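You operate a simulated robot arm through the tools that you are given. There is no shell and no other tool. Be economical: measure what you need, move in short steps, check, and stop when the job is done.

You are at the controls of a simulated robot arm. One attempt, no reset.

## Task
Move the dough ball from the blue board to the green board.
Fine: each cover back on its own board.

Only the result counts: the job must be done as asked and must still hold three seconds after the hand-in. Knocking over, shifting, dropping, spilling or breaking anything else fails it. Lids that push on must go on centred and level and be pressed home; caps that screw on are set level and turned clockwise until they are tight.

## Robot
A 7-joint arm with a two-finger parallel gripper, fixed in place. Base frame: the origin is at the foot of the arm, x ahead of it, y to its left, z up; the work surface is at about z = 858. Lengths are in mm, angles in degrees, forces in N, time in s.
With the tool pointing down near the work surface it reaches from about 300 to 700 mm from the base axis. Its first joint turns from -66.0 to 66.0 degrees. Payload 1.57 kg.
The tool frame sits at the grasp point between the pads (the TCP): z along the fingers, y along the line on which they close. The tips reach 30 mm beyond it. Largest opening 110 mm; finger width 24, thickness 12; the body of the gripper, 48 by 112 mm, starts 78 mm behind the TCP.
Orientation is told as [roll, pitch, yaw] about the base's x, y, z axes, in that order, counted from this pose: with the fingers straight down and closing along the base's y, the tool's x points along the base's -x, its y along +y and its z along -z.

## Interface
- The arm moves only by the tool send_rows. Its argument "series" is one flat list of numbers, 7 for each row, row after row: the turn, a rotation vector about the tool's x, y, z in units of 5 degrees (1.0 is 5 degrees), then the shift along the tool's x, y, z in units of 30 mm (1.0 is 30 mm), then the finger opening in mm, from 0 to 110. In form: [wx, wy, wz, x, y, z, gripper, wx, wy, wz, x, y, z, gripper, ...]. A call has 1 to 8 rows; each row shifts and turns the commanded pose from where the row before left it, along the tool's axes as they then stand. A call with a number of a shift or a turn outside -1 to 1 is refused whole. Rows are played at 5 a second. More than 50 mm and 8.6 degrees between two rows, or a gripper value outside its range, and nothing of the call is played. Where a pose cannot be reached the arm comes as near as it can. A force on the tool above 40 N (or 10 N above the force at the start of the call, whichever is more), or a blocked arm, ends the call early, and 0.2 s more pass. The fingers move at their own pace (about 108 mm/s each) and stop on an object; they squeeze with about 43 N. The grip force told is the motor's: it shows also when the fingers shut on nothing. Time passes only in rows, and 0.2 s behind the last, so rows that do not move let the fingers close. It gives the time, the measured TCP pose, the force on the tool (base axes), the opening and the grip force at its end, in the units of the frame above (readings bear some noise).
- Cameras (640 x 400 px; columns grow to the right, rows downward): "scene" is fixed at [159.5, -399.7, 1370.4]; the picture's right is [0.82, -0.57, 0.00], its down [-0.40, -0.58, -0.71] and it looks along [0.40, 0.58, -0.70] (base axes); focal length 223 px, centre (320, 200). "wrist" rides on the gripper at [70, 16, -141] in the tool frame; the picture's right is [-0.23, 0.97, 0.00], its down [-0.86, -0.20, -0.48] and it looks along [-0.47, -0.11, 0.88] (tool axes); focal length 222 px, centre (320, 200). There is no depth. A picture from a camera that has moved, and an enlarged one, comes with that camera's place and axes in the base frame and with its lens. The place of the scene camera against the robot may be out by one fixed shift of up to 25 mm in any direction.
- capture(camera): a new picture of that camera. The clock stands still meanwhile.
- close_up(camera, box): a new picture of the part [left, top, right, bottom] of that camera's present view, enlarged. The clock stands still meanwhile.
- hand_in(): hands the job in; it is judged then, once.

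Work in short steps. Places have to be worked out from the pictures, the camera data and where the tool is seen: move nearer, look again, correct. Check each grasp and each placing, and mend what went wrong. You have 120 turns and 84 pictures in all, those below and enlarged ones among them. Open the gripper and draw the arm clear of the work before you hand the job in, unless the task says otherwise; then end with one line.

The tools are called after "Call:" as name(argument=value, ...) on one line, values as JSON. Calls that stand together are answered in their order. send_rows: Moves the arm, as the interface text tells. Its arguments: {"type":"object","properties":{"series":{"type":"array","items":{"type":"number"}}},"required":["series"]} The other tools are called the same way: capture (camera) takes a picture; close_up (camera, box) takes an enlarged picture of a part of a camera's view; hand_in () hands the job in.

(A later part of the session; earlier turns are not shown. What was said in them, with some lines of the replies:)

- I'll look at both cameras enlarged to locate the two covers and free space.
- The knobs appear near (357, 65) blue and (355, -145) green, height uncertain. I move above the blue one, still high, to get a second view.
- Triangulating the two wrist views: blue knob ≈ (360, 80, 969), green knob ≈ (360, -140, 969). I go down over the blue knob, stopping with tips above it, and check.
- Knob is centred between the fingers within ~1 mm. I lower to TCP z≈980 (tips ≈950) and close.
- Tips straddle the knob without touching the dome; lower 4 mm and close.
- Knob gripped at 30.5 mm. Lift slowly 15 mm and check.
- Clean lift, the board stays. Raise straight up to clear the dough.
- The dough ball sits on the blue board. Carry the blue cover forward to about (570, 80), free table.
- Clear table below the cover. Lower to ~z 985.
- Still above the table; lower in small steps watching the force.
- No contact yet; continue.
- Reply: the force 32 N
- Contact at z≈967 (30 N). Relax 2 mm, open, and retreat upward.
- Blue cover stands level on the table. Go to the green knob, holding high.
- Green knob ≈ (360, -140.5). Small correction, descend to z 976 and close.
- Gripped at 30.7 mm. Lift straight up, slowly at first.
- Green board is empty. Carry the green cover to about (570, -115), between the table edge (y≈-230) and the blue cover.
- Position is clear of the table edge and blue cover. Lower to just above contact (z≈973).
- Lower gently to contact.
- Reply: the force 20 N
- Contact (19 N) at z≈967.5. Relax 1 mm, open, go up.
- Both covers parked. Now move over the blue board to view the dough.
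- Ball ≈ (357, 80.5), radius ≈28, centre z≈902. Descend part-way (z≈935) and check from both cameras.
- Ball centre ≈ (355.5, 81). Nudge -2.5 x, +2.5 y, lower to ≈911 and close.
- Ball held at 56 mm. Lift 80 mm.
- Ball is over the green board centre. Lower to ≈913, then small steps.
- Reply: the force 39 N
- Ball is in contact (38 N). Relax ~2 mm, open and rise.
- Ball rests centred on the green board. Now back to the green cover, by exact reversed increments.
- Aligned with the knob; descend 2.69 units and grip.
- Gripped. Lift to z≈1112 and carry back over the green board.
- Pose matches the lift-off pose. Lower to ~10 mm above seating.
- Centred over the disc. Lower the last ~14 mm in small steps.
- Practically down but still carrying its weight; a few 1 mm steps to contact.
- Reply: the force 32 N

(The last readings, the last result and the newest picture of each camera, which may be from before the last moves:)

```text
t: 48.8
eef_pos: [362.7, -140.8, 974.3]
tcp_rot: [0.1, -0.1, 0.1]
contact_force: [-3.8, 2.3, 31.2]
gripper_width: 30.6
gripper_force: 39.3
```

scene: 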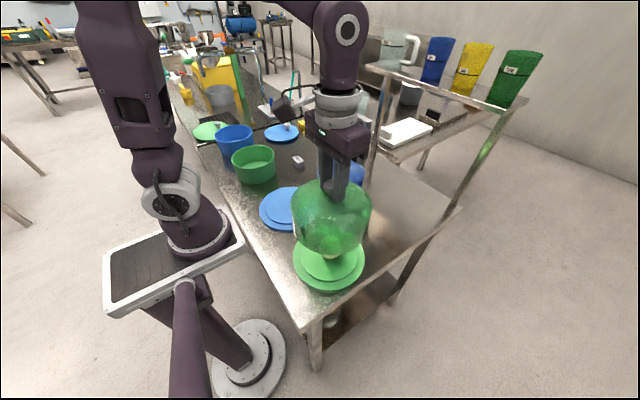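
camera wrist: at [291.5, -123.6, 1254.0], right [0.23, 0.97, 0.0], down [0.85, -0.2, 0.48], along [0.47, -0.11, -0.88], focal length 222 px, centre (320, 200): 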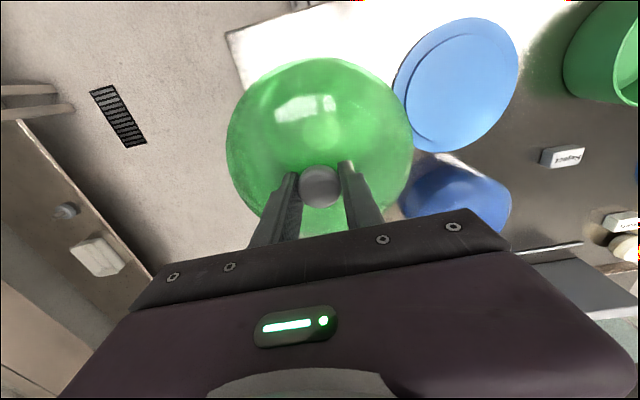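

Seated firmly (31 N). Relax 1 mm, open, rise.

Call:
send_rows(series=[0, 0, 0, 0, 0, -0.04, 0, 0, 0, 0, 0, 0, 0, 70, 0, 0, 0, 0, 0, 0, 70, 0, 0, 0, 0, 0, 0, 70, 0, 0, 0, 0, 0, -0.5, 70, 0, 0, 0, 0, 0, -0.9, 70, 0, 0, 0, 0, 0, -1, 70])

Call:
capture(camera="wrist")

Call:
close_up(camera="scene", box=[260, 190, 420, 290])

```text
t: 50.4
eef_pos: [362.4, -139.2, 1047.3]
tcp_rot: [-0.1, 0.0, 0.0]
contact_force: [-0.4, 0.6, -0.5]
gripper_width: 69.7
gripper_force: 0.0
```

```text
43 pictures are left
camera wrist: at [292.3, -123.4, 1189.4], right [0.23, 0.97, 0.0], down [0.86, -0.2, 0.48], along [0.47, -0.11, -0.88], focal length 222 px, centre (320, 200)
```

wrist: 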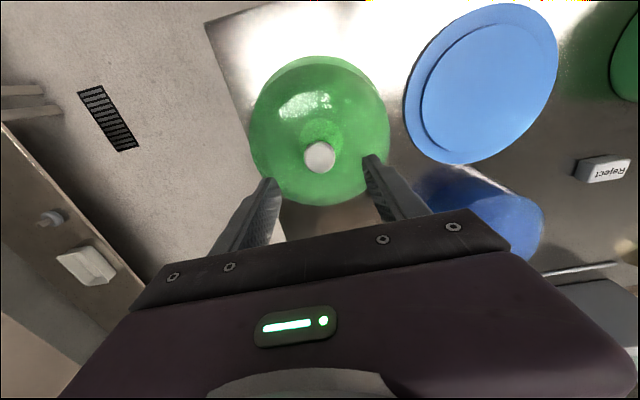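

```text
4.00 times, centred on (340, 240) of scene
camera zoom: at [159.5, -399.7, 1370.4], right [0.82, -0.57, 0.0], down [-0.4, -0.58, -0.71], along [0.4, 0.58, -0.7], focal length 891 px, centre (240, 40)
```

zoom: 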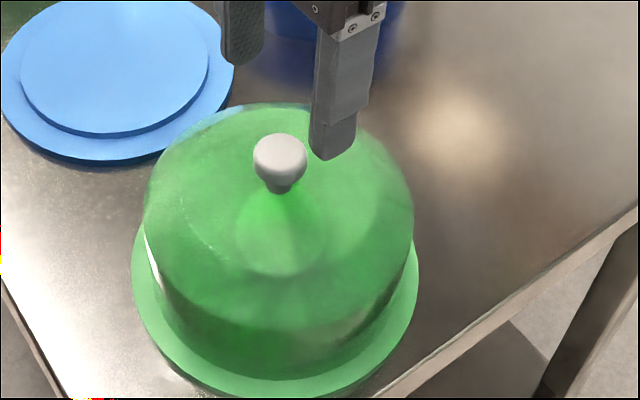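

Green cover sits level. Go to the blue cover.

Call:
send_rows(series=[0, 0, 0, -0.8, 0.8, 0, 80, 0, 0, 0, -0.9, 0.95, 0, 80, 0, 0, 0, -0.9, 0.95, 0, 80, 0, 0, 0, -0.9, 0.95, 0, 80, 0, 0, 0, -0.9, 0.95, 0, 80, 0, 0, 0, -0.9, 0.95, 0, 80, 0, 0, 0, -0.9, 0.95, 0, 80, 0, 0, 0, -0.75, 0.8, 0, 80])

Call:
capture(camera="wrist")

```text
t: 52.2
eef_pos: [571.0, 77.8, 1049.5]
tcp_rot: [0.0, 0.1, 0.0]
contact_force: [0.3, 0.5, 0.2]
gripper_width: 80.1
gripper_force: 0.1
```

```text
41 pictures are left
camera wrist: at [501.2, 94.1, 1190.4], right [0.23, 0.97, 0.0], down [0.86, -0.2, 0.48], along [0.47, -0.11, -0.88], focal length 222 px, centre (320, 200)
```

wrist: 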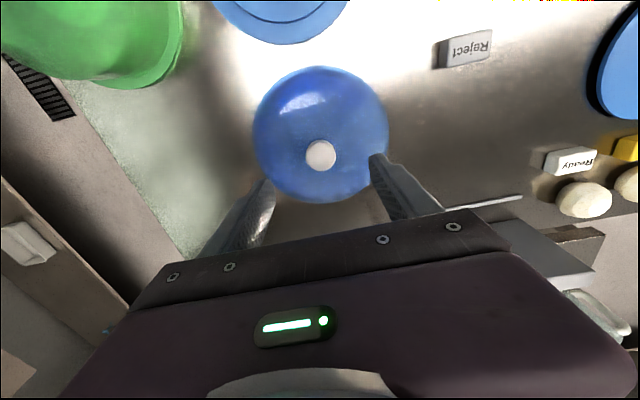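

Aligned over the blue knob; descend to the release height (2.65 units) and grip.

Call:
send_rows(series=[0, 0, 0, 0, 0, 0.8, 80, 0, 0, 0, 0, 0, 0.8, 80, 0, 0, 0, 0, 0, 0.7, 80, 0, 0, 0, 0, 0, 0.35, 80, 0, 0, 0, 0, 0, 0, 0, 0, 0, 0, 0, 0, 0, 0, 0, 0, 0, 0, 0, 0, 0])

Call:
send_rows(series=[0, 0, 0, 0, 0, -0.2, 0, 0, 0, 0, 0, 0, -0.5, 0, 0, 0, 0, 0, 0, -0.9, 0, 0, 0, 0, 0, 0, -0.9, 0, 0, 0, 0, 0, 0, -0.9, 0, 0, 0, 0, 0, 0, -0.9, 0, 0, 0, 0, 0, 0, -0.5, 0])

Call:
capture(camera="wrist")

```text
t: 53.8
eef_pos: [571.1, 78.3, 968.2]
tcp_rot: [0.0, 0.0, 0.0]
contact_force: [-0.3, -0.9, -0.6]
gripper_width: 30.5
gripper_force: 39.3
```

```text
t: 55.4
eef_pos: [570.8, 77.6, 1112.3]
tcp_rot: [0.0, 0.1, 0.1]
contact_force: [-0.5, -1.5, -1.7]
gripper_width: 30.5
gripper_force: 39.6
```

```text
40 pictures are left
camera wrist: at [501.4, 93.7, 1254.6], right [0.23, 0.97, 0.0], down [0.86, -0.2, 0.48], along [0.47, -0.11, -0.88], focal length 222 px, centre (320, 200)
```

wrist: 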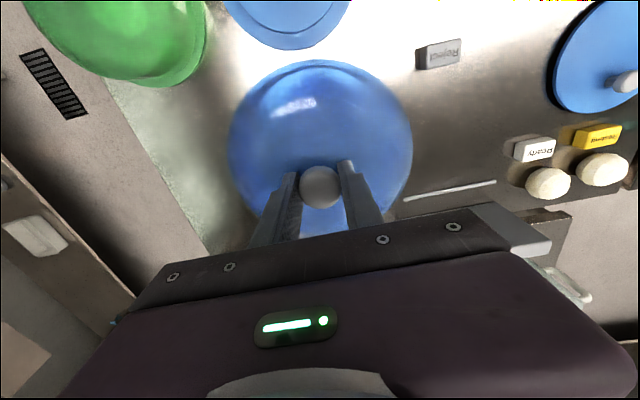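

Blue cover held. Carry back 210 mm and lower to ~14 mm above seating.

Call:
send_rows(series=[0, 0, 0, 0.6, 0, 0, 0, 0, 0, 0, 0.9, 0, 0, 0, 0, 0, 0, 1, 0, 0, 0, 0, 0, 0, 1, 0, 0, 0, 0, 0, 0, 1, 0, 0, 0, 0, 0, 0, 1, 0, 0, 0, 0, 0, 0, 0.9, 0, 0, 0, 0, 0, 0, 0.6, 0, 0, 0])

Call:
send_rows(series=[0, 0, 0, 0, 0, 0.6, 0, 0, 0, 0, 0, 0, 0.8, 0, 0, 0, 0, 0, 0, 0.9, 0, 0, 0, 0, 0, 0, 0.8, 0, 0, 0, 0, 0, 0, 0.6, 0, 0, 0, 0, 0, 0, 0.37, 0, 0, 0, 0, 0, 0, 0, 0])

Call:
close_up(camera="scene", box=[225, 150, 385, 250])

```text
t: 57.2
eef_pos: [359.6, 79.2, 1113.7]
tcp_rot: [0.0, 0.0, 0.0]
contact_force: [0.1, -0.2, -0.3]
gripper_width: 30.4
gripper_force: 39.2
```

```text
t: 58.8
eef_pos: [360.9, 79.8, 988.0]
tcp_rot: [0.0, 0.0, -0.1]
contact_force: [0.1, 0.3, -1.0]
gripper_width: 30.7
gripper_force: 39.0
```

```text
4.00 times, centred on (305, 200) of scene
camera zoom: at [159.5, -399.7, 1370.4], right [0.82, -0.57, 0.0], down [-0.4, -0.58, -0.71], along [0.4, 0.58, -0.7], focal length 891 px, centre (380, 200)
```

zoom: 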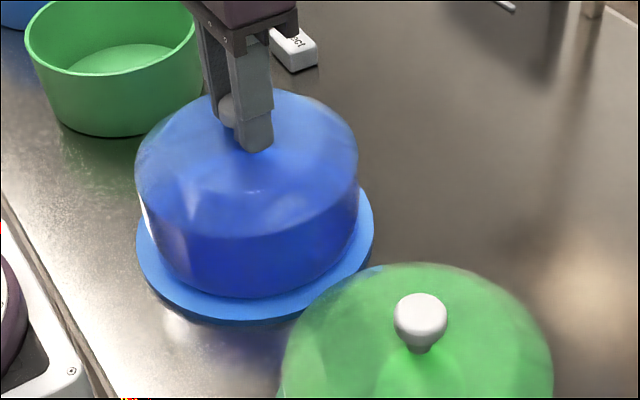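

Matches the lift-off view. Lower the last bit in small steps to contact.

Call:
send_rows(series=[0, 0, 0, 0, 0, 0.1, 0, 0, 0, 0, 0, 0, 0.1, 0, 0, 0, 0, 0, 0, 0.1, 0, 0, 0, 0, 0, 0, 0.08, 0, 0, 0, 0, 0, 0, 0.05, 0, 0, 0, 0, 0, 0, 0.05, 0, 0, 0, 0, 0, 0, 0.02, 0, 0, 0, 0, 0, 0, 0, 0])

```text
t: 60.6
eef_pos: [362.1, 79.1, 976.7]
tcp_rot: [0.1, -0.1, 0.0]
contact_force: [-2.4, -2.0, 31.2]
gripper_width: 30.6
gripper_force: 39.4
```

Seated at the original height (31 N). Relax, open, rise.

Call:
send_rows(series=[0, 0, 0, 0, 0, -0.04, 0, 0, 0, 0, 0, 0, 0, 70, 0, 0, 0, 0, 0, 0, 70, 0, 0, 0, 0, 0, 0, 70, 0, 0, 0, 0, 0, -0.5, 70, 0, 0, 0, 0, 0, -0.9, 70, 0, 0, 0, 0, 0, -1, 70, 0, 0, 0, 0, 0, -1, 70])

Call:
send_rows(series=[0, 0, 0, 0, 0, -1, 70, 0, 0, 0, 0, 0, -1, 70, 0, 0, 0, 0, 0, -1, 70, 0, 0, 0, 0, 0, -1, 70])

Call:
close_up(camera="scene", box=[200, 130, 400, 300])

Call:
capture(camera="wrist")

```text
t: 62.4
eef_pos: [361.0, 80.4, 1079.4]
tcp_rot: [0.0, 0.1, 0.0]
contact_force: [-0.2, -0.2, -0.4]
gripper_width: 69.8
gripper_force: 0.1
```

```text
t: 63.4
eef_pos: [360.4, 78.4, 1199.9]
tcp_rot: [0.0, -0.1, 0.0]
contact_force: [0.3, -0.4, 0.3]
gripper_width: 70.2
gripper_force: 0.0
```

```text
2.35 times, centred on (300, 215) of scene
camera zoom: at [159.5, -399.7, 1370.4], right [0.82, -0.57, 0.0], down [-0.4, -0.58, -0.71], along [0.4, 0.58, -0.7], focal length 524 px, centre (367, 165)
```

zoom: 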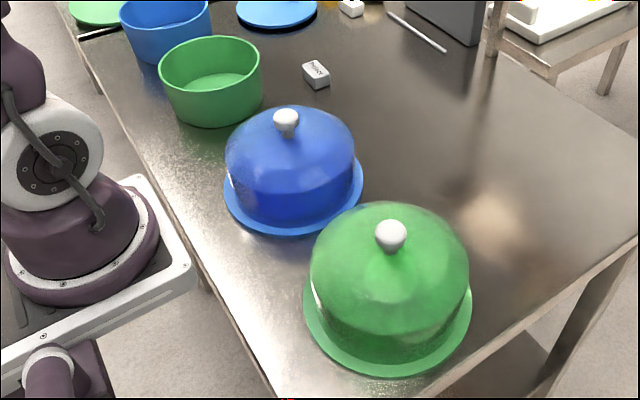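

```text
37 pictures are left
camera wrist: at [291.6, 95.1, 1341.1], right [0.23, 0.97, 0.0], down [0.85, -0.2, 0.48], along [0.47, -0.11, -0.88], focal length 222 px, centre (320, 200)
```

wrist: 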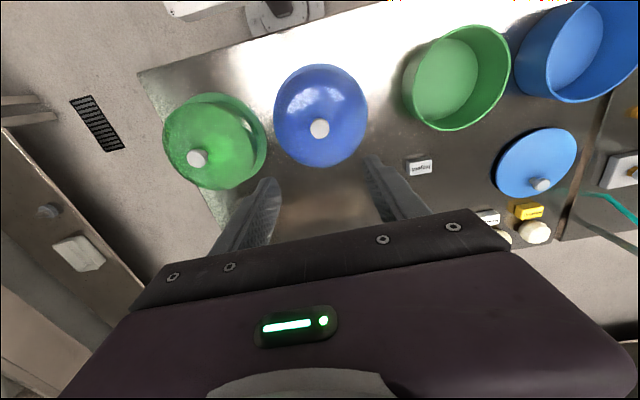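

Both covers are seated centred and level on their own boards. The ball is under the green cover and the arm is clear, so I hand in.

Call:
hand_in()

```text
The job is handed in.
```

The dough ball is now on the green board under the green cover, the blue cover is back on the now-empty blue board, and I handed in with the gripper open and the arm clear.
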